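You operate a simulated robot arm through the tools that you are given. There is no shell and no other tool. Be economical: measure what you need, move in short steps, check, and stop when the job is done.

Carry out the task below with a simulated robot arm. There is one attempt and no reset: what you move stays moved.

## Task
Load the screw jack with the 16 mm spacer and wind it up.
Fine: vice shut on its foot first; wind down till the yellow ring hides, lay the spacer on the head, wind up till the ring shows clear.

The check looks at the end state, three seconds after you hand in, the way a careful person would. Anything else that was tipped, shoved, dropped, spilled or broken makes it a failure.

## Robot
A 6-joint arm with a two-finger parallel gripper, fixed in place. Base frame: the origin is at the foot of the arm, x ahead of it, y to its left, z up; the work surface is at about z = 86. Readings come in cm, rad, newtons and seconds.
With the tool pointing down near the work surface it reaches from about 24 to 64 cm from the base axis. Its first joint turns from -1.152 to 1.152 rad. Payload 2.7 kg.
The TCP is the grasp point between the finger pads, 2.3 cm short of the fingertips. In the tool frame z runs along the fingers and y along their closing line. Largest opening 9.4 cm; finger width 3.8, thickness 1; the body of the gripper, 5.4 by 9.6 cm, starts 3.9 cm behind the TCP.
Orientation is told as [roll, pitch, yaw] about the base's x, y, z axes, in that order, counted from this pose: with the fingers straight down and closing along the base's y, the tool's x points along the base's -x, its y along +y and its z along -z.

## Interface
- The arm moves only by the tool arm_command. Its argument "deltas" is a list of rows, each a list of 7 numbers: the turn, a rotation vector about the tool's x, y, z in units of 5 degrees (1.0 is 5 degrees), then the shift along the tool's x, y, z in units of 20 mm (1.0 is 20 mm), then the finger opening in cm, from 0 to 9.4. In form: [[ax, ay, az, dx, dy, dz, grip], ...]. A call has 1 to 12 rows; each row shifts and turns the commanded pose from where the row before left it, along the tool's axes as they then stand. A call with a number of a shift or a turn outside -1 to 1 is refused whole. Each row takes 0.2 s and may step no farther than 5 cm and 0.15 rad from the row before; otherwise, or with a gripper value out of range, the whole call is refused. A pose out of reach is approached as far as the arm can. The call stops where the force on the tool passes 40 N (or 10 N more than at its start, if that is more) or the arm is blocked; 0.2 s more then pass. Each finger travels about 4.5 cm/s and halts on what it meets, pressing with about 43 N; the grip force reading is that of the motor and also rises with nothing between the fingers. The clock runs only during rows and for 0.2 s after the last one: add rows that do not move to give the fingers time. It gives the time, the measured TCP pose, the force on the tool (base axes), the opening and the grip force at its end, in the units of the frame above (readings bear some noise), with the torque about the TCP (base axes, N m) and any sound that the robot's microphone picked up.
- Cameras (640 x 400 px; columns grow to the right, rows downward): "scene" is fixed at [7.32, -44.03, 138.8]; the picture's right is [0.75, -0.66, 0.00], its down [-0.48, -0.54, -0.70] and it looks along [0.46, 0.52, -0.72] (base axes); focal length 242 px, centre (320, 200). "wrist" rides on the gripper at [8.6, 1.6, -7.5] in the tool frame; the picture's right is [-0.18, 0.98, 0.00], its down [-0.58, -0.11, -0.81] and it looks along [-0.79, -0.15, 0.59] (tool axes); focal length 243 px, centre (320, 200). There is no depth. A picture from a camera that has moved, and an enlarged one, comes with that camera's place and axes in the base frame and with its lens.
- snapshot(camera): a new picture of that camera. The clock stands still meanwhile.
- close_up(camera, box): a new picture of the part [left, top, right, bottom] of that camera's present view, enlarged. The clock stands still meanwhile.
- hand_in(): hands the job in; it is judged then, once.

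Go step by step. Nothing tells you positions but the pictures and the camera data: compare them with the known pose of the tool, close in by small moves and look again before you grip or let go. The budget is 120 turns and 68 pictures, counting those below and the enlarged ones. Unless the task says otherwise, let go and move clear before handing in, and close with one line.

The tools are called as name(argument=value, ...) on one line, values as JSON. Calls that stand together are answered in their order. arm_command: Moves the arm, as the interface text tells. Its arguments: {"type":"object","properties":{"deltas":{"type":"array"}},"required":["deltas"]} The other tools are called the same way: snapshot (camera) takes a picture; close_up (camera, box) takes an enlarged picture of a part of a camera's view; hand_in () hands the job in.

At the start:

```text
clock: 0.0
eef_pos: [40.43, -1.95, 115.1]
orientation: [0.001, 0.0, -0.001]
contact_force: [-0.8, 0.4, 0.8]
torque: [0.0, -0.01, 0.03]
opening: 9.4
gripper_force: 0.0
```

scene: 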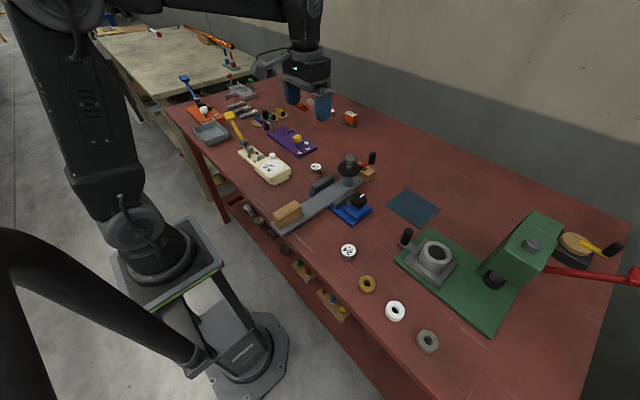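
wrist: 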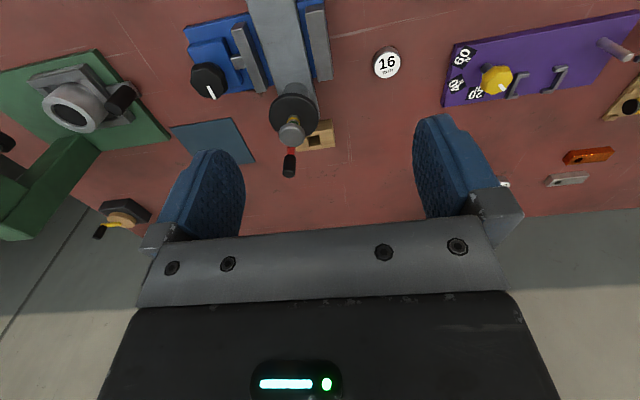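

The scene shows what looks like the jack (grey column with crank, on a foot) and a blue vice with a black knob. I'll look at these enlarged first.

close_up(camera="scene", box=[250, 130, 450, 255])

close_up(camera="wrist", box=[150, 0, 430, 190])

close_up(camera="scene", box=[160, 60, 360, 190])

```text
3.20 times, centred on (350, 192) of scene
camera zoom: at [7.32, -44.03, 138.8], right [0.75, -0.66, 0.0], down [-0.48, -0.54, -0.7], along [0.46, 0.52, -0.72], focal length 773 px, centre (224, 224)
```

zoom: 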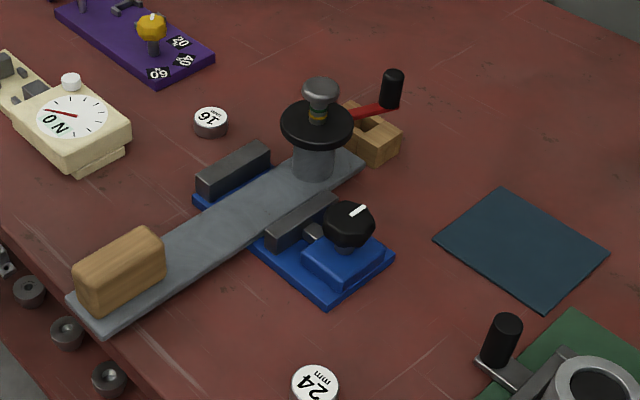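

```text
2.11 times, centred on (290, 95) of wrist
camera zoom: at [31.86, -0.18, 122.48], right [0.18, 0.98, 0.0], down [0.58, -0.11, 0.81], along [0.79, -0.15, -0.59], focal length 511 px, centre (383, 421)
```

zoom: 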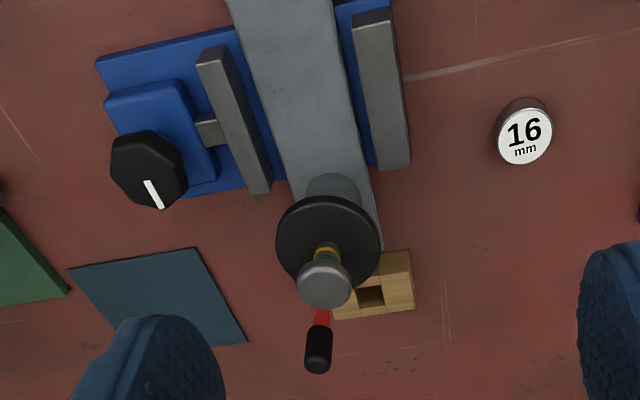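

```text
3.08 times, centred on (260, 125) of scene
camera zoom: at [7.32, -44.03, 138.8], right [0.75, -0.66, 0.0], down [-0.48, -0.54, -0.7], along [0.46, 0.52, -0.72], focal length 743 px, centre (505, 431)
```

zoom: 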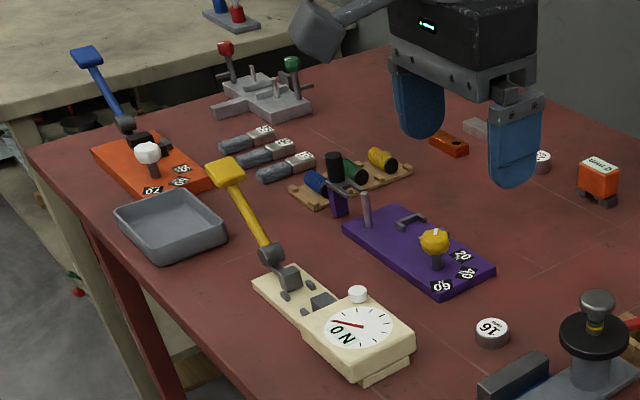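

I place the 16 mm spacer at about (49, 5.6), the jack column at about (51.5, -7.3), its crank handle at (58, -9.7) and the vice knob at (45, -17). I'll move above the knob and look closer.

arm_command(deltas=[[0, 0, 0, -0.29, -0.94, 0.75, 9.4], [0, 0, 0, -0.29, -0.94, 0.75, 9.4], [0, 0, 0, -0.29, -0.94, 0.75, 9.4], [0, 0, 0, -0.29, -0.94, 0.75, 9.4], [0, 0, 0, -0.29, -0.94, 0.75, 9.4], [0, 0, 0, -0.29, -0.94, 0.75, 9.4], [0, 0, 0, -0.29, -0.94, 0.75, 9.4], [0, 0, 0, -0.29, -0.94, 0.75, 9.4]])

snapshot(camera="wrist")

close_up(camera="scene", box=[270, 130, 430, 230])

```text
clock: 1.8
eef_pos: [45.14, -16.96, 102.96]
orientation: [0.001, 0.0, 0.0]
contact_force: [-1.0, -1.1, 0.5]
torque: [0.02, 0.02, 0.01]
opening: 9.42
gripper_force: 0.1
```

```text
62 pictures are left
camera wrist: at [36.5, -15.23, 110.42], right [0.18, 0.98, 0.0], down [0.58, -0.11, 0.81], along [0.79, -0.15, -0.59], focal length 243 px, centre (320, 200)
```

wrist: 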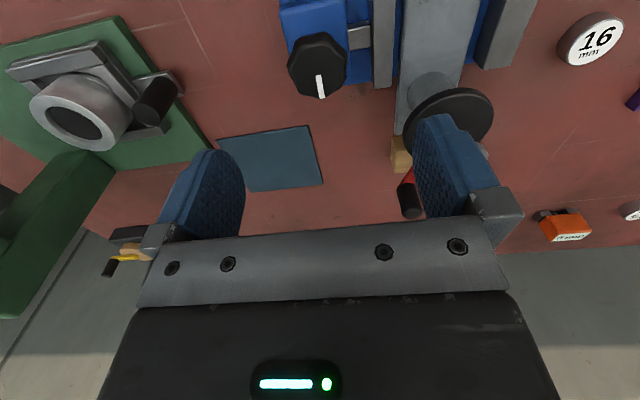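

```text
4.00 times, centred on (350, 180) of scene
camera zoom: at [7.32, -44.03, 138.8], right [0.75, -0.66, 0.0], down [-0.48, -0.54, -0.7], along [0.46, 0.52, -0.72], focal length 966 px, centre (200, 280)
```

zoom: 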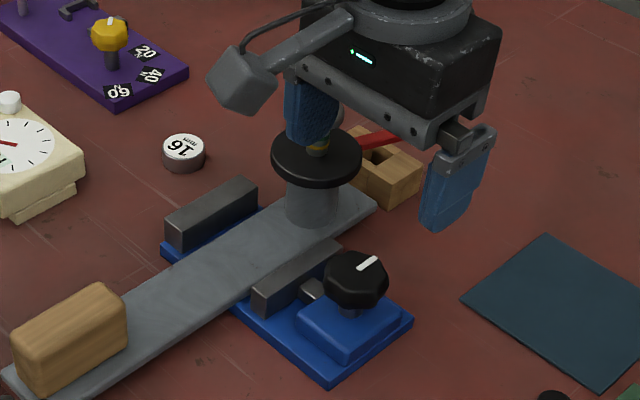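

The knob sits at about (44.9, -16.9) with its top near z = 92. I'll pre-turn the tool counter-clockwise by 60° and come down above it.

arm_command(deltas=[[0, 0, -1, 0, 0, 0.29, 5.8], [0, 0, -1, 0, 0, 0.29, 5.8], [0, 0, -1, 0, 0, 0.29, 5.8], [0, 0, -1, 0, 0, 0.29, 5.8], [0, 0, -1, 0, 0, 0.29, 5.8], [0, 0, -1, 0, 0, 0.29, 5.8], [0, 0, -1, 0, 0, 0.29, 5.8], [0, 0, -1, 0, 0, 0.29, 5.8], [0, 0, -1, 0, 0, 0.29, 5.8], [0, 0, -1, 0, 0, 0.29, 5.8], [0, 0, -1, 0, 0, 0.29, 5.8], [0, 0, -1, 0, 0, 0.29, 5.8]])

snapshot(camera="wrist")

close_up(camera="scene", box=[270, 130, 430, 230])

```text
clock: 4.4
eef_pos: [45.26, -16.8, 95.96]
orientation: [-0.001, 0.0, 1.049]
contact_force: [-1.0, 0.4, 0.1]
torque: [0.0, 0.0, -0.01]
opening: 5.81
gripper_force: 0.0
```

```text
60 pictures are left
camera wrist: at [39.46, -23.53, 103.5], right [-0.76, 0.65, 0.0], down [0.38, 0.45, 0.81], along [0.52, 0.61, -0.59], focal length 243 px, centre (320, 200)
```

wrist: 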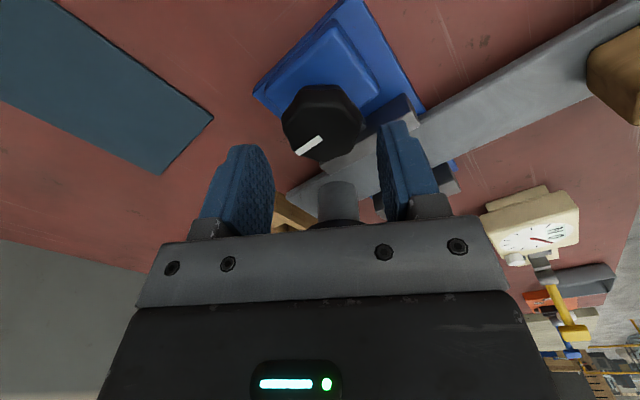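

```text
4.00 times, centred on (350, 180) of scene
camera zoom: at [7.32, -44.03, 138.8], right [0.75, -0.66, 0.0], down [-0.48, -0.54, -0.7], along [0.46, 0.52, -0.72], focal length 966 px, centre (200, 280)
```

zoom: 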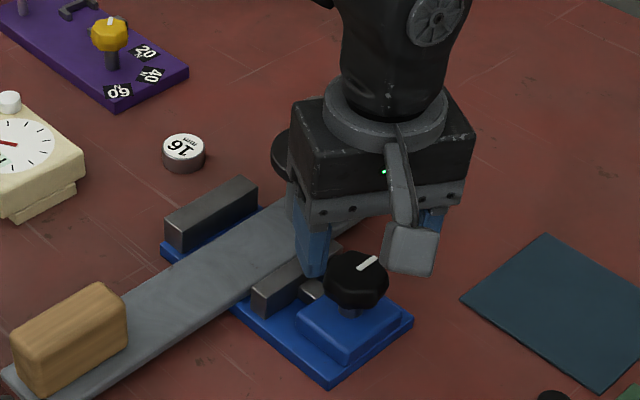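

Knob is centred within about 0.4 cm. I'll correct that, descend to z ≈ 92 and look at whether the grip fits.

arm_command(deltas=[[0, 0, 0, 0.14, 0.15, 0.3, 5.8], [0, 0, 0, 0, 0, 0.5, 5.8], [0, 0, 0, 0, 0, 0.5, 5.8], [0, 0, 0, 0, 0, 0.5, 5.8], [0, 0, 0, 0, 0, 0.2, 5.8]])

snapshot(camera="wrist")

```text
clock: 5.6
eef_pos: [44.82, -16.84, 92.07]
orientation: [0.002, 0.0, 1.047]
contact_force: [0.4, 1.0, 0.4]
torque: [-0.02, 0.03, -0.01]
opening: 5.8
gripper_force: 0.0
```

```text
58 pictures are left
camera wrist: at [39.04, -23.64, 99.51], right [-0.76, 0.65, 0.0], down [0.38, 0.45, 0.81], along [0.53, 0.61, -0.59], focal length 243 px, centre (320, 200)
```

wrist: 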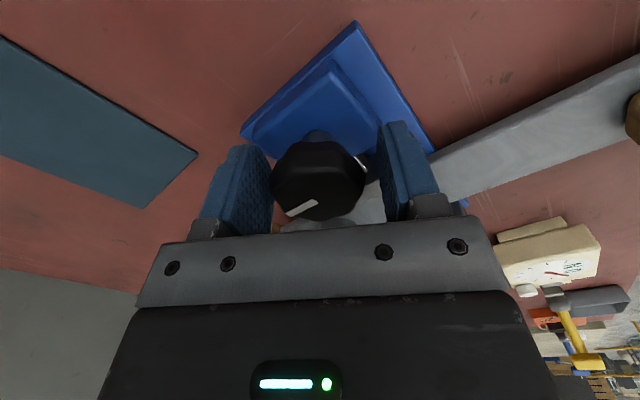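

The knob is between the fingers, slightly off toward one. I'll nudge, close on it, and start turning clockwise.

arm_command(deltas=[[0, 0, 0, 0, -0.15, 0, 5.8], [0, 0, 0, 0, 0, 0, 3.5], [0, 0, 0, 0, 0, 0, 3.5], [0, 0, 0, 0, 0, 0, 3.5]])

arm_command(deltas=[[0, 0, 1, 0, 0, 0, 3.5], [0, 0, 1, 0, 0, 0, 3.5], [0, 0, 1, 0, 0, 0, 3.5], [0, 0, 1, 0, 0, 0, 3.5]])

snapshot(camera="wrist")

close_up(camera="scene", box=[270, 130, 430, 230])

```text
clock: 6.6
eef_pos: [44.93, -17.03, 92.13]
orientation: [0.003, 0.0, 1.048]
contact_force: [-14.4, 8.9, 6.8]
torque: [0.26, 0.41, -0.02]
opening: 4.31
gripper_force: 44.9
```

```text
clock: 7.6
eef_pos: [44.91, -17.17, 92.09]
orientation: [0.003, 0.003, 0.697]
contact_force: [-21.5, 12.1, 4.2]
torque: [0.65, -0.72, 0.01]
opening: 4.34
gripper_force: 45.1
```

```text
57 pictures are left
camera wrist: at [37.23, -21.34, 99.51], right [-0.49, 0.87, 0.0], down [0.52, 0.29, 0.8], along [0.7, 0.4, -0.59], focal length 243 px, centre (320, 200)
```

wrist: 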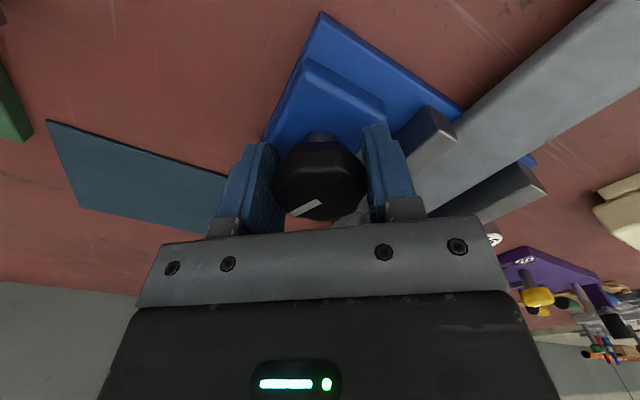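

```text
4.00 times, centred on (350, 180) of scene
camera zoom: at [7.25, -43.99, 138.81], right [0.75, -0.66, 0.0], down [-0.47, -0.54, -0.7], along [0.46, 0.52, -0.72], focal length 966 px, centre (200, 280)
```

zoom: 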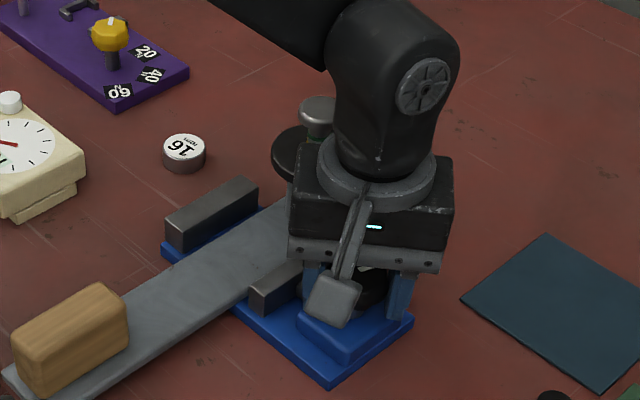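

The knob turns with the grip. I'll continue clockwise and watch the jaw.

arm_command(deltas=[[0, 0, 1, 0, 0.08, 0, 3.5], [0, 0, 1, 0, 0, 0, 3.5], [0, 0, 1, 0, 0, 0, 3.5], [0, 0, 1, 0, 0, 0, 3.5], [0, 0, 1, 0, 0, 0, 3.5], [0, 0, 1, 0, 0, 0, 3.5], [0, 0, 1, 0, 0, 0, 3.5], [0, 0, 1, 0, 0, 0, 3.5], [0, 0, 1, 0, 0, 0, 3.5], [0, 0, 1, 0, 0, 0, 3.5]])

snapshot(camera="wrist")

close_up(camera="scene", box=[270, 130, 430, 230])

```text
clock: 9.8
eef_pos: [45.03, -16.95, 92.03]
orientation: [-0.001, 0.001, -0.176]
contact_force: [-10.3, 2.9, -11.9]
torque: [0.06, -0.62, 0.0]
opening: 4.33
gripper_force: 45.0
```

```text
55 pictures are left
camera wrist: at [36.65, -13.85, 99.51], right [0.35, 0.94, 0.0], down [0.55, -0.21, 0.81], along [0.75, -0.29, -0.59], focal length 243 px, centre (320, 200)
```

wrist: 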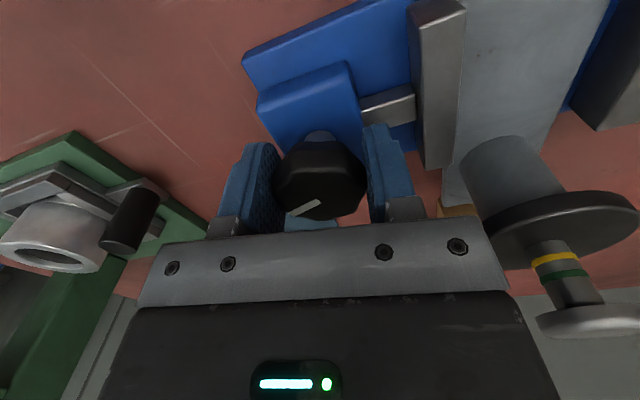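

```text
4.00 times, centred on (350, 180) of scene
camera zoom: at [7.3, -44.03, 138.8], right [0.75, -0.66, 0.0], down [-0.48, -0.54, -0.7], along [0.46, 0.52, -0.72], focal length 966 px, centre (200, 280)
```

zoom: 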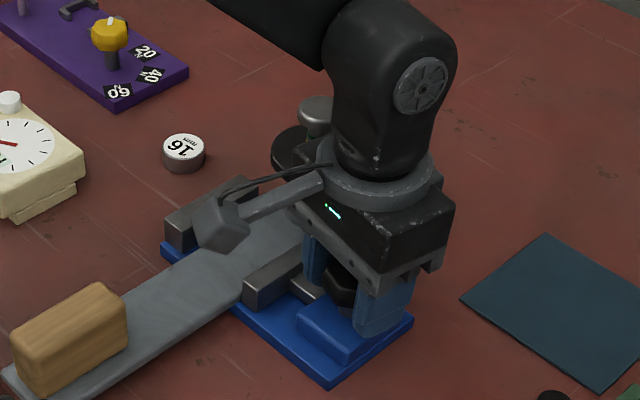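

The jaw is closing. Continue clockwise.

arm_command(deltas=[[0, 0, 1, 0, 0, -0.05, 3.5], [0, 0, 1, 0, 0, 0, 3.5], [0, 0, 1, 0, 0, 0, 3.5], [0, 0, 1, 0, 0, 0, 3.5], [0, 0, 1, 0, 0, 0, 3.5], [0, 0, 1, 0, 0, 0, 3.5], [0, 0, 1, 0, 0, 0, 3.5], [0, 0, 1, 0, 0, 0, 3.5]])

snapshot(camera="wrist")

```text
clock: 11.6
eef_pos: [44.96, -17.05, 92.1]
orientation: [-0.003, 0.002, -0.873]
contact_force: [-1.7, 5.4, -24.2]
torque: [0.2, -0.06, 0.05]
opening: 4.34
gripper_force: 45.2
```

```text
53 pictures are left
camera wrist: at [40.6, -9.26, 99.52], right [0.87, 0.49, 0.0], down [0.29, -0.52, 0.81], along [0.39, -0.7, -0.59], focal length 243 px, centre (320, 200)
```

wrist: 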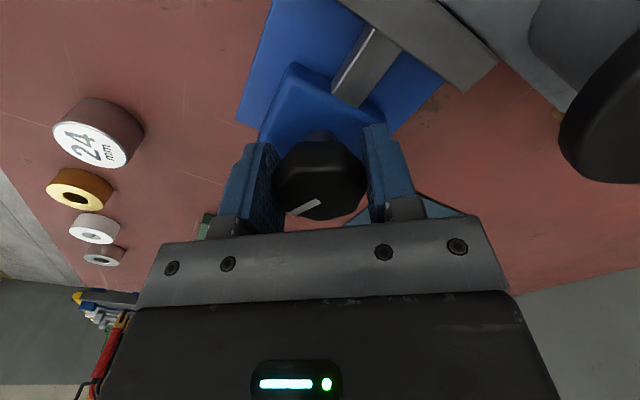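

Still little torque; continue and settle the vertical force.

arm_command(deltas=[[0, 0, 1, 0, 0, 0.07, 3.5], [0, 0, 1, 0, 0, 0, 3.5], [0, 0, 1, 0, 0, 0, 3.5], [0, 0, 1, 0, 0, 0, 3.5], [0, 0, 1, 0, 0, 0, 3.5], [0, 0, 1, 0, 0, 0, 3.5]])

close_up(camera="scene", box=[270, 130, 430, 230])

```text
clock: 13.0
eef_pos: [45.08, -16.78, 92.11]
orientation: [-0.001, 0.0, -1.398]
contact_force: [-4.7, 10.3, -2.5]
torque: [0.56, 0.8, 0.05]
opening: 4.35
gripper_force: 44.8
```

```text
4.00 times, centred on (350, 180) of scene
camera zoom: at [7.31, -44.0, 138.81], right [0.75, -0.66, 0.0], down [-0.48, -0.54, -0.7], along [0.46, 0.52, -0.72], focal length 966 px, centre (200, 280)
```

zoom: 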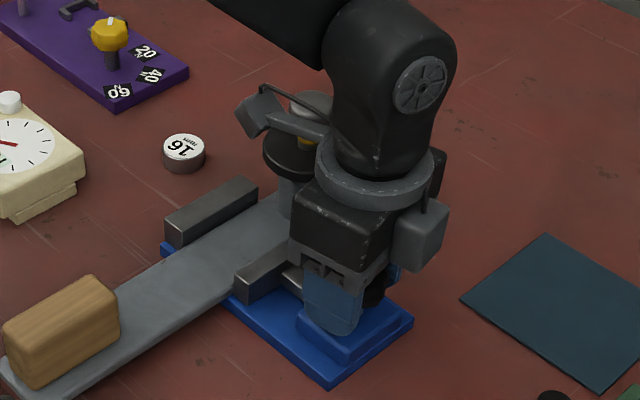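

The jaw is now pushing the foot toward the fixed jaw. Continue until torque rises.

arm_command(deltas=[[0, 0, 1, 0, 0, 0, 3.5], [0, 0, 1, 0, 0, 0, 3.5], [0, 0, 1, 0, 0, 0, 3.5], [0, 0, 1, 0, 0, 0, 3.5], [0, 0, 1, 0, 0, 0, 3.5], [0, 0, 1, 0, 0, 0, 3.5]])

close_up(camera="scene", box=[270, 130, 430, 230])

```text
clock: 14.4
eef_pos: [45.07, -17.12, 92.11]
orientation: [0.003, 0.001, -1.919]
contact_force: [-5.8, -2.5, 1.0]
torque: [0.22, -0.16, 0.91]
opening: 4.28
gripper_force: 44.9
```

```text
4.00 times, centred on (350, 180) of scene
camera zoom: at [7.3, -44.04, 138.8], right [0.75, -0.66, 0.0], down [-0.48, -0.54, -0.7], along [0.46, 0.52, -0.72], focal length 966 px, centre (200, 280)
```

zoom: 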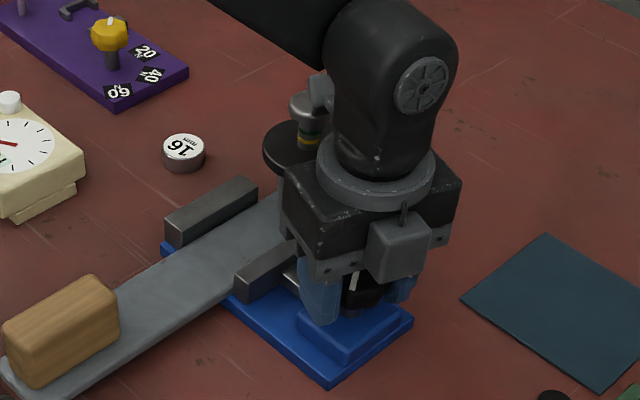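

Torque rose to 0.9 N m: it seems clamped. A little more to make it tight, then look.

arm_command(deltas=[[0, 0, 0.8, 0, 0, 0, 3.5], [0, 0, 0.8, 0, 0, 0, 3.5]])

snapshot(camera="wrist")

```text
clock: 15.0
eef_pos: [45.03, -17.03, 92.08]
orientation: [0.002, 0.001, -2.057]
contact_force: [-2.1, 0.3, 4.4]
torque: [-0.14, 0.39, 1.32]
opening: 4.36
gripper_force: 45.2
```

```text
50 pictures are left
camera wrist: at [50.41, -10.07, 99.52], right [0.78, -0.62, 0.0], down [-0.37, -0.46, 0.81], along [-0.5, -0.63, -0.59], focal length 243 px, centre (320, 200)
```

wrist: 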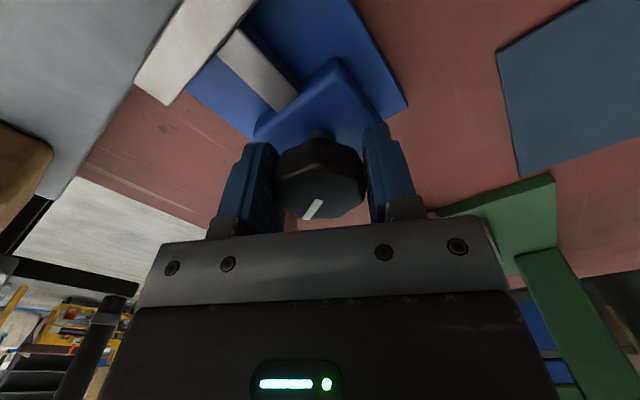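

The knob slips now in the fingers at over 1 N m, so the vice is shut hard. I'll release, rise and turn the tool back.

arm_command(deltas=[[0, 0, 0, 0, 0, 0, 5.8], [0, 0, 0, 0, 0, 0, 5.8], [0, 0, 0, 0, 0, -1, 5.8], [0, 0, 0, 0, 0, -1, 5.8], [0, 0, 0, 0, 0, -1, 5.8], [0, 0, 0, 0, 0, -1, 5.8], [0, 0, -1, 0, 0, -1, 5.8], [0, 0, -1, 0, 0, -1, 5.8], [0, 0, -1, 0, 0, 0, 5.8], [0, 0, -1, 0, 0, 0, 5.8], [0, 0, -1, 0, 0, 0, 5.8], [0, 0, -1, 0, 0, 0, 5.8]])

arm_command(deltas=[[0, 0, -1, 0, 0, 0, 5.8], [0, 0, -1, 0, 0, 0, 5.8], [0, 0, -1, 0, 0, 0, 5.8], [0, 0, -1, 0, 0, 0, 5.8], [0, 0, -1, 0, 0, 0, 5.8], [0, 0, -1, 0, 0, 0, 5.8], [0, 0, -1, 0, 0, 0, 5.8], [0, 0, -1, 0, 0, 0, 5.8], [0, 0, -1, 0, 0, 0, 5.8], [0, 0, -1, 0, 0, 0, 5.8], [0, 0, -1, 0, 0, 0, 5.8], [0, 0, -1, 0, 0, 0, 5.8]])

arm_command(deltas=[[0, 0, -1, 0, 0, 0, 5.8], [0, 0, -1, 0, 0, 0, 5.8], [0, 0, -1, 0, 0, 0, 5.8], [0, 0, -1, 0, 0, 0, 5.8], [0, 0, -1, 0, 0, 0, 5.8], [0, 0, -0.6, 0, 0, 0, 5.8], [0, 0, 0, 0.5, 0, -0.4, 5.8], [0, 0, 0, 0.5, 0, -0.4, 5.8]])

snapshot(camera="wrist")

close_up(camera="scene", box=[270, 130, 430, 230])

```text
clock: 17.6
eef_pos: [45.03, -17.02, 104.1]
orientation: [-0.001, 0.002, -1.535]
contact_force: [-0.6, 0.3, -0.3]
torque: [0.01, 0.01, -0.03]
opening: 5.78
gripper_force: 0.0
```

```text
clock: 20.2
eef_pos: [44.98, -16.94, 104.0]
orientation: [-0.001, 0.002, -0.488]
contact_force: [0.1, 0.1, -0.3]
torque: [0.0, 0.01, -0.01]
opening: 5.79
gripper_force: 0.1
```

```text
clock: 22.0
eef_pos: [43.0, -17.0, 105.59]
orientation: [0.0, 0.001, 0.002]
contact_force: [0.2, -0.5, 0.4]
torque: [-0.02, 0.0, 0.0]
opening: 5.81
gripper_force: 0.1
```

```text
49 pictures are left
camera wrist: at [34.23, -15.32, 113.06], right [0.18, 0.98, 0.0], down [0.58, -0.11, 0.81], along [0.79, -0.15, -0.59], focal length 243 px, centre (320, 200)
```

wrist: 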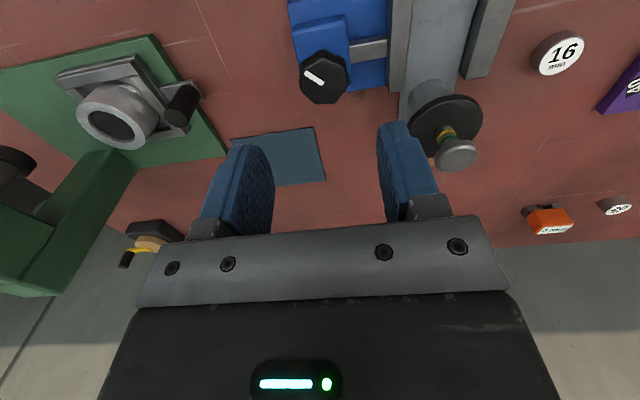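

```text
4.00 times, centred on (350, 180) of scene
camera zoom: at [7.32, -44.03, 138.8], right [0.75, -0.66, 0.0], down [-0.48, -0.54, -0.7], along [0.46, 0.52, -0.72], focal length 966 px, centre (200, 280)
```

zoom: 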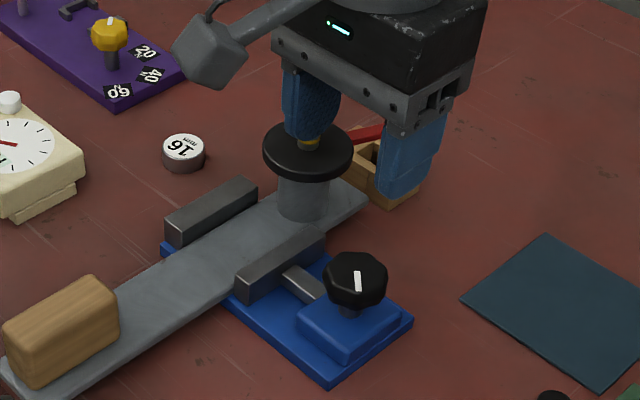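

Knob pointer has turned and the jaw has moved in. I'll move over toward the jack to inspect both jaws and the crank.

arm_command(deltas=[[0, 0, 0, 0.3, 0.8, -0.2, 5.8], [0, 0, 0, 0.3, 0.8, -0.2, 5.8], [0, 0, 0, 0.3, 0.8, -0.2, 5.8], [0, 0, 0, 0.3, 0.8, -0.2, 5.8], [0, 0, 0, 0.3, 0.8, 0, 5.8]])

close_up(camera="wrist", box=[200, 0, 500, 190])

close_up(camera="scene", box=[280, 135, 410, 216])

```text
clock: 23.2
eef_pos: [39.99, -9.02, 107.23]
orientation: [-0.001, 0.0, -0.002]
contact_force: [0.7, 0.3, 0.6]
torque: [0.04, 0.0, -0.01]
opening: 5.82
gripper_force: 0.1
```

```text
2.11 times, centred on (350, 95) of wrist
camera zoom: at [31.24, -7.37, 114.64], right [0.18, 0.98, 0.0], down [0.58, -0.11, 0.81], along [0.79, -0.15, -0.59], focal length 511 px, centre (257, 421)
```

zoom: 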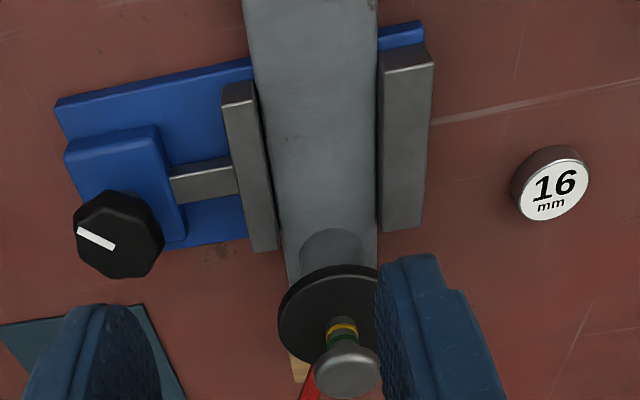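

```text
4.92 times, centred on (345, 176) of scene
camera zoom: at [7.31, -44.03, 138.8], right [0.75, -0.66, 0.0], down [-0.48, -0.54, -0.7], along [0.46, 0.52, -0.72], focal length 1189 px, centre (197, 321)
```

zoom: 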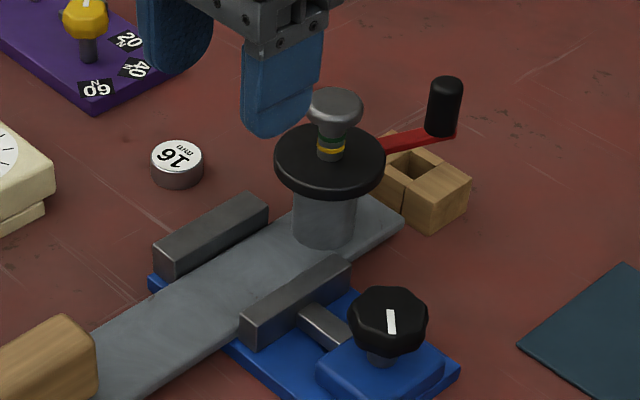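

The foot is gripped between both jaws. The jack axis is now at about (50.9, -6.5) with its head top at z≈97.8, and the crank handle at about (58.4, -9.0), z 93–97. I'll go above the handle.

arm_command(deltas=[[0, 0, 0, -0.92, 0, 0, 4.5], [0, 0, 0, -0.92, 0, 0, 4.5], [0, 0, 0, -0.92, 0, 0, 4.5], [0, 0, 0, -0.92, 0, 0, 4.5], [0, 0, 0, -0.92, 0, 0, 4.5], [0, 0, 0, -0.92, 0, 0, 4.5], [0, 0, 0, -0.92, 0, 0, 4.5], [0, 0, 0, -0.92, 0, 0, 4.5], [0, 0, 0, -0.92, 0, 0, 4.5], [0, 0, 0, -0.92, 0, 0, 4.5]])

snapshot(camera="wrist")

close_up(camera="scene", box=[280, 105, 410, 186])

```text
clock: 25.4
eef_pos: [58.4, -8.97, 107.19]
orientation: [-0.001, 0.0, 0.0]
contact_force: [0.1, 0.2, 0.5]
torque: [0.0, -0.02, -0.02]
opening: 4.52
gripper_force: 0.0
```

```text
45 pictures are left
camera wrist: at [49.65, -7.32, 114.65], right [0.18, 0.98, 0.0], down [0.58, -0.11, 0.81], along [0.79, -0.15, -0.59], focal length 243 px, centre (320, 200)
```

wrist: 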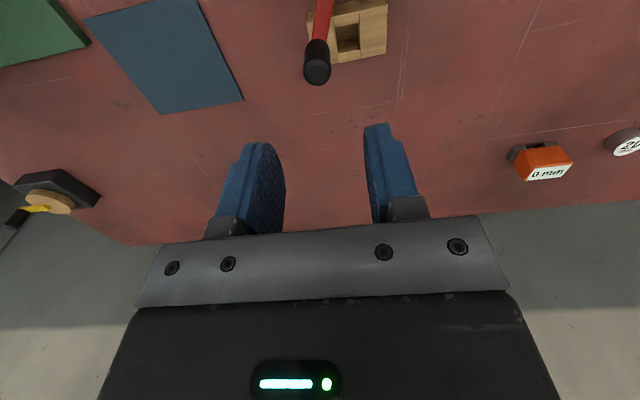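

```text
4.92 times, centred on (345, 146) of scene
camera zoom: at [7.31, -44.03, 138.8], right [0.75, -0.66, 0.0], down [-0.48, -0.54, -0.7], along [0.46, 0.52, -0.72], focal length 1189 px, centre (197, 468)
```

zoom: 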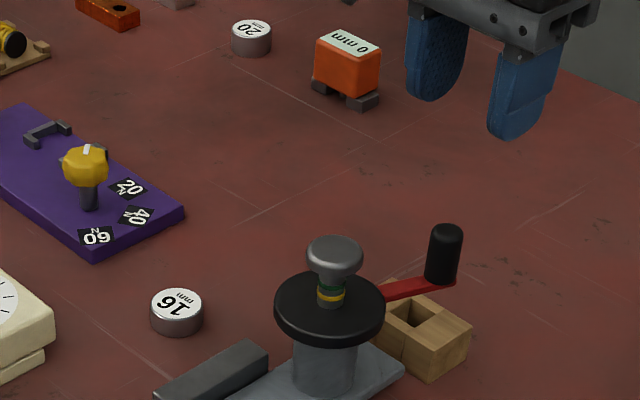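

Handle confirmed at about (58.1, -9.1). Descend over it and close.

arm_command(deltas=[[0, 0, 0, 0.15, -0.03, 0.8, 4.5], [0, 0, 0, 0, 0, 0.9, 4.5], [0, 0, 0, 0, 0, 0.9, 4.5], [0, 0, 0, 0, 0, 0.9, 4.5], [0, 0, 0, 0, 0, 0.8, 4.5], [0, 0, 0, 0, 0, 0.8, 4.5], [0, 0, 0, 0, 0, 0.65, 4.5]])

snapshot(camera="wrist")

close_up(camera="scene", box=[280, 105, 410, 186])

```text
clock: 27.0
eef_pos: [58.2, -8.99, 95.73]
orientation: [0.0, 0.001, -0.001]
contact_force: [0.0, 0.1, 0.5]
torque: [0.01, -0.04, -0.02]
opening: 4.52
gripper_force: 0.1
```

```text
43 pictures are left
camera wrist: at [49.43, -7.37, 103.14], right [0.18, 0.98, 0.0], down [0.58, -0.11, 0.81], along [0.79, -0.15, -0.59], focal length 243 px, centre (320, 200)
```

wrist: 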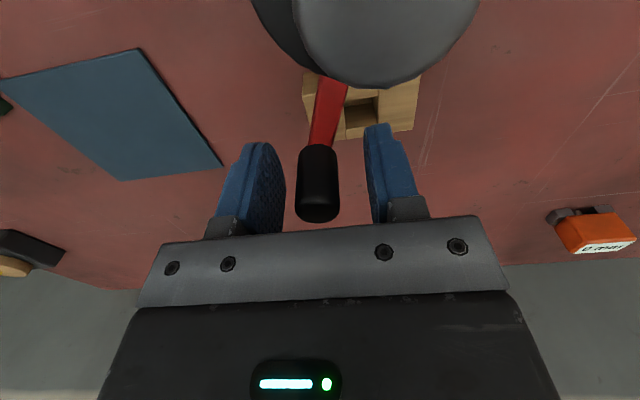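

```text
4.92 times, centred on (345, 146) of scene
camera zoom: at [7.32, -44.03, 138.8], right [0.75, -0.66, 0.0], down [-0.48, -0.54, -0.7], along [0.46, 0.52, -0.72], focal length 1189 px, centre (197, 468)
```

zoom: 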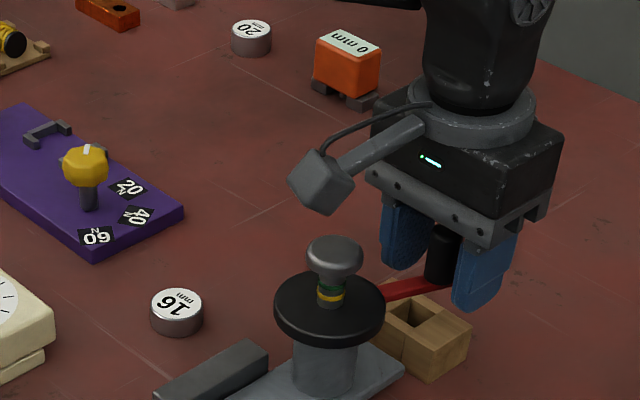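

Handle is centred between the fingers. Close on it.

arm_command(deltas=[[0, 0, 0, 0, -0.08, -0.1, 4.5], [0, 0, 0, 0, 0, 0, 1.6], [0, 0, 0, 0, 0, 0, 1.6], [0, 0, 0, 0, 0, 0, 1.6]])

```text
clock: 28.0
eef_pos: [58.1, -9.02, 95.82]
orientation: [0.002, 0.0, 0.0]
contact_force: [3.7, 7.5, 0.2]
torque: [0.76, -0.02, -0.85]
opening: 2.16
gripper_force: 43.2
```

Gripped. I'll try a clockwise arc of about 30° around the jack axis to see which way the screw goes and whether the handle spins.

arm_command(deltas=[[0, 0, 0, 0.13, -0.32, 0, 1.6], [0, 0, 0, 0.16, -0.32, 0, 1.6], [0, 0, 0, 0.18, -0.29, 0, 1.6], [0, 0, 0, 0.2, -0.27, 0, 1.6]])

snapshot(camera="wrist")

```text
clock: 29.0
eef_pos: [56.74, -11.41, 95.99]
orientation: [0.003, -0.007, 0.001]
contact_force: [13.8, 18.6, 4.3]
torque: [1.32, -0.59, -1.45]
opening: 2.32
gripper_force: 42.9
```

```text
41 pictures are left
camera wrist: at [48.09, -9.72, 103.41], right [0.18, 0.98, 0.01], down [0.58, -0.11, 0.81], along [0.8, -0.15, -0.59], focal length 243 px, centre (320, 200)
```

wrist: 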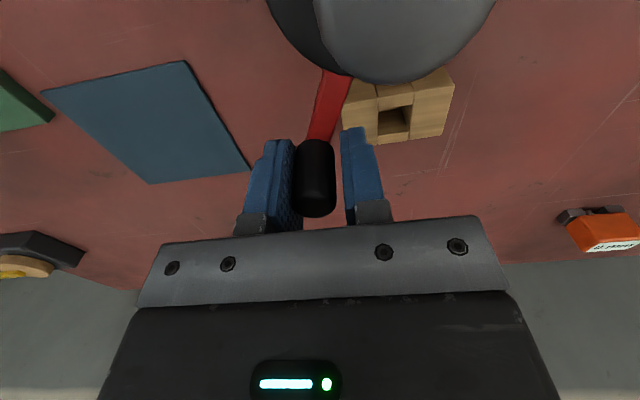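

close_up(camera="scene", box=[300, 135, 400, 198])

```text
6.35 times, centred on (350, 166) of scene
camera zoom: at [7.34, -43.98, 138.81], right [0.75, -0.66, 0.0], down [-0.48, -0.54, -0.69], along [0.46, 0.52, -0.72], focal length 1533 px, centre (130, 413)
```

zoom: 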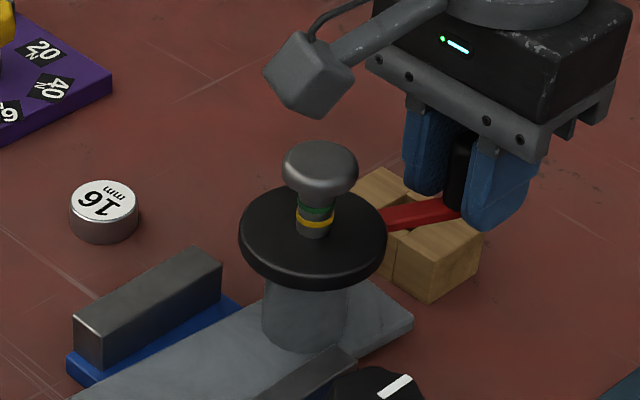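

Crank follows with about 20 N of resistance. I'll carry on clockwise to see the effect on the head height.

arm_command(deltas=[[0, 0, 0, 0.375, -0.39, 0, 1.6], [0, 0, 0, 0.43, -0.335, 0, 1.6], [0, 0, 0, 0.465, -0.27, 0, 1.6]])

```text
clock: 29.8
eef_pos: [54.18, -13.54, 95.99]
orientation: [0.001, 0.0, -0.002]
contact_force: [10.3, 15.1, 6.9]
torque: [1.18, -0.26, -1.21]
opening: 2.97
gripper_force: 43.1
```

snapshot(camera="wrist")

```text
39 pictures are left
camera wrist: at [45.48, -11.89, 103.45], right [0.18, 0.98, 0.0], down [0.58, -0.11, 0.81], along [0.79, -0.15, -0.59], focal length 243 px, centre (320, 200)
```

wrist: 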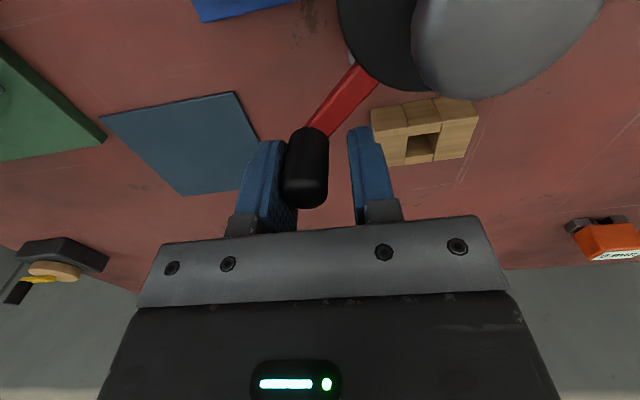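

The finger tips seem to be pinching the red crank arm below the handle. I'll open, rise 1 cm, recentre and re-grip only the handle.

arm_command(deltas=[[0, 0, 0, 0, 0, 0, 4.5], [0, 0, 0, 0, 0, -0.25, 4.5], [0, 0, 0, 0.12, -0.11, -0.25, 4.5], [0, 0, 0, 0.12, -0.11, 0, 4.5]])

snapshot(camera="wrist")

close_up(camera="scene", box=[300, 135, 400, 198])

```text
clock: 30.8
eef_pos: [53.78, -13.93, 96.99]
orientation: [-0.001, 0.0, -0.001]
contact_force: [0.1, -0.4, -0.2]
torque: [-0.01, -0.03, 0.01]
opening: 4.49
gripper_force: 0.0
```

```text
38 pictures are left
camera wrist: at [45.0, -12.41, 104.38], right [0.18, 0.98, 0.0], down [0.58, -0.11, 0.81], along [0.79, -0.15, -0.59], focal length 243 px, centre (320, 200)
```

wrist: 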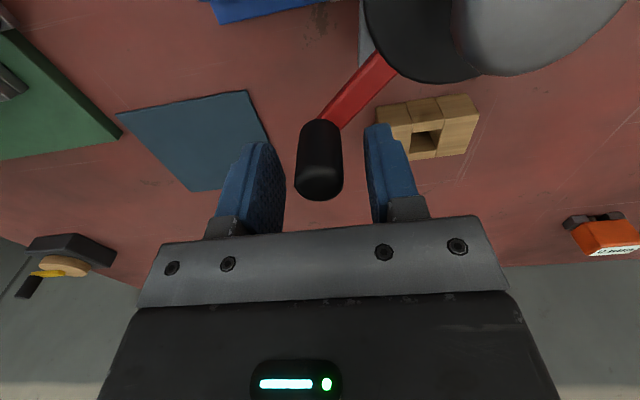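

```text
6.35 times, centred on (350, 166) of scene
camera zoom: at [7.32, -44.03, 138.8], right [0.75, -0.66, 0.0], down [-0.48, -0.54, -0.7], along [0.46, 0.52, -0.72], focal length 1533 px, centre (130, 413)
```

zoom: 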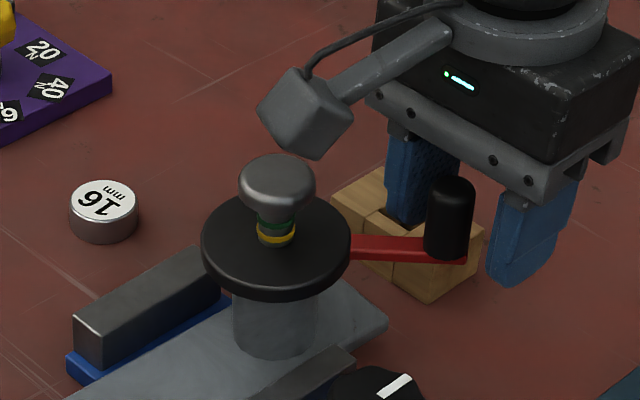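

The jack seems to have slid along the vice jaws. I'll look at the whole foot before continuing.

close_up(camera="scene", box=[260, 145, 400, 235])

```text
4.44 times, centred on (330, 190) of scene
camera zoom: at [7.32, -44.03, 138.8], right [0.75, -0.66, 0.0], down [-0.48, -0.54, -0.7], along [0.46, 0.52, -0.72], focal length 1073 px, centre (276, 244)
```

zoom: 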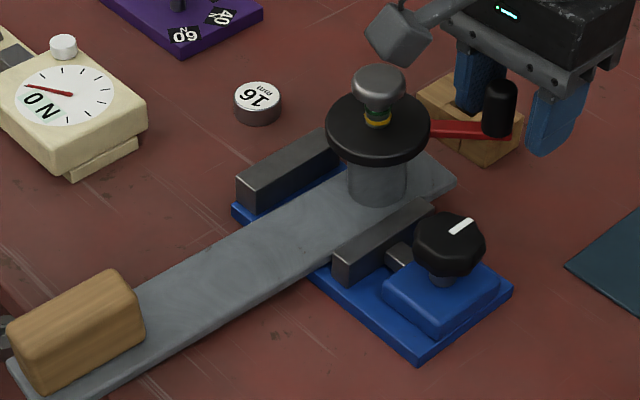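

The foot slid about 2–3 cm through the vice and the vice knob pointer has turned back, so the vice worked loose. I'll rise off the handle and inspect the vice from above.

arm_command(deltas=[[0, 0, 0, 0, 0, -1, 5.8], [0, 0, 0, 0, 0, -1, 5.8], [0, 0, 0, 0, 0, -1, 5.8], [0, 0, 0, 0, 0, -1, 5.8], [0, 0, 0, 0.9, -0.3, -0.6, 5.8], [0, 0, 0, 0.9, -0.3, -0.6, 5.8], [0, 0, 0, 0.9, -0.3, -0.6, 5.8], [0, 0, 0, 0.9, -0.3, 0, 5.8], [0, 0, 0, 0.9, -0.2, 0, 5.8], [0, 0, 0, 0.9, 0, 0, 5.8]])

close_up(camera="wrist", box=[200, 0, 520, 200])

```text
clock: 33.0
eef_pos: [42.69, -16.83, 108.56]
orientation: [0.0, -0.002, 0.0]
contact_force: [-0.2, 0.1, 0.3]
torque: [0.0, 0.0, 0.01]
opening: 5.78
gripper_force: 0.1
```

```text
2.00 times, centred on (360, 100) of wrist
camera zoom: at [34.15, -15.21, 115.99], right [0.18, 0.98, 0.0], down [0.58, -0.11, 0.81], along [0.79, -0.15, -0.59], focal length 485 px, centre (240, 400)
```

zoom: 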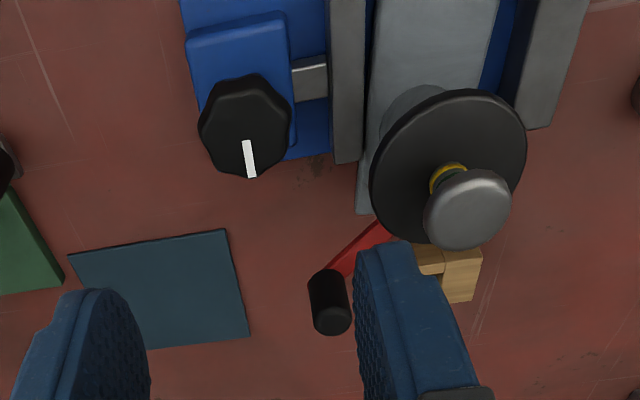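

The vice backed off about 90° when I strained the crank (jaw gap reopened). I'll re-tighten it, and then later crank gently on the handle only. Going back to the knob.

arm_command(deltas=[[0, 0, 0, -0.56, -0.04, 0, 5.8], [0, 0, 0, -0.56, -0.04, 0, 5.8]])

arm_command(deltas=[[0, 0, -1, 0, 0, 0.5, 5.8], [0, 0, -1, 0, 0, 0.5, 5.8], [0, 0, -1, 0, 0, 0.5, 5.8], [0, 0, -1, 0, 0, 0.5, 5.8], [0, 0, -1, 0, 0, 0.5, 5.8], [0, 0, -1, 0, 0, 0.5, 5.8], [0, 0, -1, 0, 0, 0.5, 5.8], [0, 0, -1, 0, 0, 0.5, 5.8], [0, 0, -1, 0, 0, 0.5, 5.8], [0, 0, -1, 0, 0, 0.5, 5.8], [0, 0, -1, 0, 0, 0.5, 5.8], [0, 0, -1, 0, 0, 0.5, 5.8]])

arm_command(deltas=[[0, 0, 0, 0, 0, 0.7, 5.8], [0, 0, 0, 0, 0, 0.7, 5.8], [0, 0, 0, 0, 0, 0.7, 5.8], [0, 0, 0, 0, 0, 0.15, 5.8]])

snapshot(camera="wrist")

```text
clock: 33.6
eef_pos: [45.08, -16.96, 108.58]
orientation: [0.0, -0.001, 0.0]
contact_force: [-0.3, -0.2, -0.5]
torque: [-0.02, -0.01, -0.01]
opening: 5.8
gripper_force: 0.1
```

```text
clock: 36.2
eef_pos: [45.19, -17.16, 96.47]
orientation: [0.002, 0.001, 1.051]
contact_force: [0.4, -0.2, -0.2]
torque: [-0.04, 0.0, 0.02]
opening: 5.78
gripper_force: 0.0
```

```text
clock: 37.2
eef_pos: [45.07, -16.95, 91.96]
orientation: [0.001, 0.002, 1.047]
contact_force: [0.4, -0.3, 0.6]
torque: [-0.03, 0.0, -0.03]
opening: 5.8
gripper_force: 0.0
```

```text
34 pictures are left
camera wrist: at [39.31, -23.67, 99.44], right [-0.76, 0.65, 0.0], down [0.38, 0.45, 0.81], along [0.53, 0.61, -0.59], focal length 243 px, centre (320, 200)
```

wrist: 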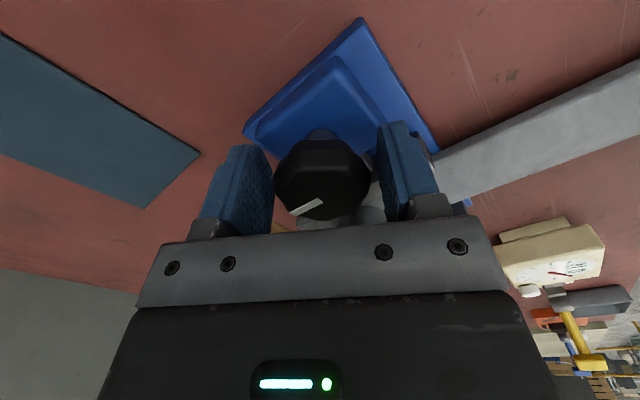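

Same pointer position as at the start. Grip and turn clockwise again.

arm_command(deltas=[[0, 0, 0, 0, 0, 0, 3.5], [0, 0, 0, 0, 0, 0, 3.5], [0, 0, 0, 0, 0, 0, 3.5], [0, 0, 1, 0, 0, 0, 3.5], [0, 0, 1, 0, 0, 0, 3.5], [0, 0, 1, 0, 0, 0, 3.5], [0, 0, 1, 0, 0, 0, 3.5], [0, 0, 1, 0, 0, 0, 3.5], [0, 0, 1, 0, 0, 0, 3.5], [0, 0, 1, 0, 0, 0, 3.5], [0, 0, 1, 0, 0, 0, 3.5], [0, 0, 1, 0, 0, 0, 3.5]])

arm_command(deltas=[[0, 0, 1, 0, 0, 0, 3.5], [0, 0, 1, 0, 0, 0, 3.5], [0, 0, 1, 0, 0, 0, 3.5], [0, 0, 1, 0, 0, 0, 3.5], [0, 0, 1, 0, 0, 0, 3.5], [0, 0, 1, 0, 0, 0, 3.5], [0, 0, 1, 0, 0, 0, 3.5], [0, 0, 1, 0, 0, 0, 3.5], [0, 0, 1, 0, 0, 0, 3.5], [0, 0, 1, 0, 0, 0, 3.5], [0, 0, 1, 0, 0, 0, 3.5], [0, 0, 1, 0, 0, 0, 3.5]])

arm_command(deltas=[[0, 0, 1, 0, 0, 0, 3.5], [0, 0, 1, 0, 0, 0, 3.5], [0, 0, 1, 0, 0, 0, 3.5], [0, 0, 1, 0, 0, 0, 3.5]])

arm_command(deltas=[[0, 0, 1, 0, 0, 0, 3.5], [0, 0, 1, 0, 0, 0, 3.5], [0, 0, 1, 0, 0, 0, 3.5], [0, 0, 1, 0, 0, 0, 3.5]])

snapshot(camera="wrist")

```text
clock: 39.8
eef_pos: [44.97, -17.04, 91.99]
orientation: [0.002, 0.002, 0.26]
contact_force: [-17.5, 4.0, -4.1]
torque: [0.08, -0.22, 0.01]
opening: 4.32
gripper_force: 44.3
```

```text
clock: 42.4
eef_pos: [45.07, -17.02, 91.92]
orientation: [-0.001, 0.0, -0.788]
contact_force: [-16.7, -1.9, -2.9]
torque: [0.64, 0.11, 0.02]
opening: 4.33
gripper_force: 45.1
```

```text
clock: 43.4
eef_pos: [45.01, -17.01, 91.94]
orientation: [0.0, 0.002, -1.137]
contact_force: [-19.6, -6.3, -4.3]
torque: [0.84, -0.13, 0.03]
opening: 4.34
gripper_force: 44.6
```

```text
clock: 44.4
eef_pos: [45.03, -17.09, 92.16]
orientation: [-0.003, 0.002, -1.485]
contact_force: [-19.6, -9.9, -5.2]
torque: [1.11, -0.12, 0.47]
opening: 4.3
gripper_force: 45.0
```

```text
33 pictures are left
camera wrist: at [45.83, -8.27, 99.43], right [1.0, -0.1, 0.0], down [-0.06, -0.59, 0.81], along [-0.08, -0.8, -0.59], focal length 243 px, centre (320, 200)
```

wrist: 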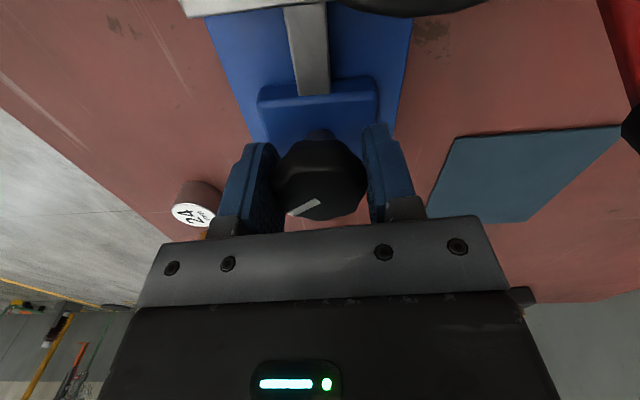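

Torque is starting to rise, no slip so far. Keep turning.

arm_command(deltas=[[0, 0, 1, 0, 0, 0, 3.5], [0, 0, 1, 0, 0, 0, 3.5], [0, 0, 1, 0, 0, 0, 3.5]])

arm_command(deltas=[[0, 0, 1, 0, 0, 0, 3.5], [0, 0, 1, 0, 0, 0, 3.5], [0, 0, 1, 0, 0, 0, 3.5]])

arm_command(deltas=[[0, 0, 1, 0, 0, 0, 3.5], [0, 0, 1, 0, 0, 0, 3.5], [0, 0, 1, 0, 0, 0, 3.5]])

snapshot(camera="wrist")

```text
clock: 45.2
eef_pos: [45.04, -17.04, 92.15]
orientation: [-0.004, -0.001, -1.748]
contact_force: [-22.5, -5.0, -1.5]
torque: [0.1, -0.42, 0.69]
opening: 4.37
gripper_force: 44.9
```

```text
clock: 46.0
eef_pos: [45.18, -16.85, 92.11]
orientation: [-0.004, 0.001, -2.005]
contact_force: [-19.5, 0.3, 0.0]
torque: [0.01, -0.09, 1.27]
opening: 4.29
gripper_force: 44.7
```

```text
clock: 46.8
eef_pos: [45.07, -16.94, 92.04]
orientation: [-0.002, 0.0, -2.273]
contact_force: [-18.9, 6.6, 0.4]
torque: [0.12, -0.43, 0.22]
opening: 4.3
gripper_force: 18.2
```

```text
32 pictures are left
camera wrist: at [51.84, -11.34, 99.46], right [0.63, -0.78, 0.0], down [-0.46, -0.38, 0.81], along [-0.63, -0.51, -0.59], focal length 243 px, centre (320, 200)
```

wrist: 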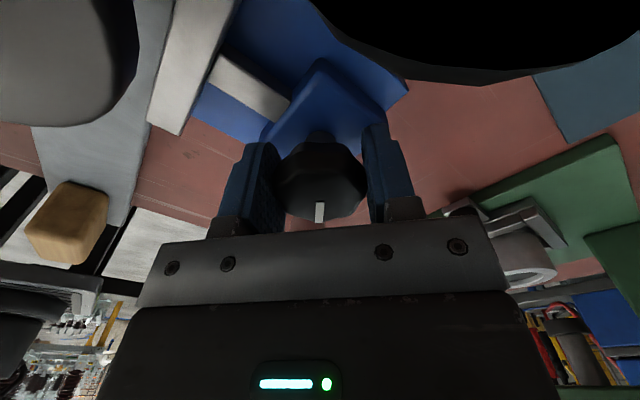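

The knob has slipped one flat in the fingers; it is at its tight stop. Release and check that it stays.

arm_command(deltas=[[0, 0, 0, 0, 0, 0, 5.8], [0, 0, 0, 0, 0, 0, 5.8], [0, 0, 0, 0, 0, 0, 5.8]])

snapshot(camera="wrist")

```text
clock: 47.6
eef_pos: [45.22, -17.08, 92.05]
orientation: [-0.001, 0.0, -2.269]
contact_force: [-0.3, -0.1, 0.3]
torque: [0.01, 0.0, 0.01]
opening: 5.79
gripper_force: 0.0
```

```text
31 pictures are left
camera wrist: at [51.91, -11.38, 99.5], right [0.63, -0.77, 0.0], down [-0.46, -0.38, 0.81], along [-0.62, -0.51, -0.59], focal length 243 px, centre (320, 200)
```

wrist: 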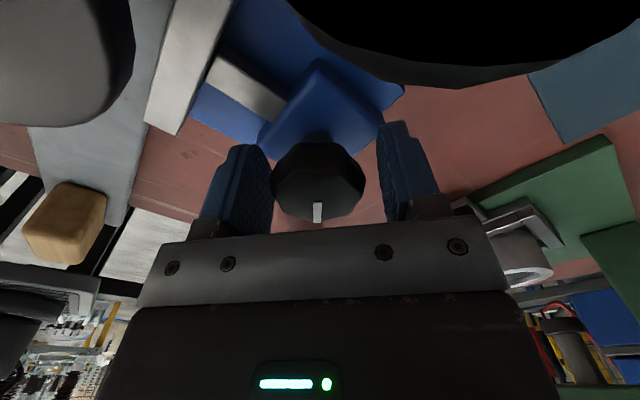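

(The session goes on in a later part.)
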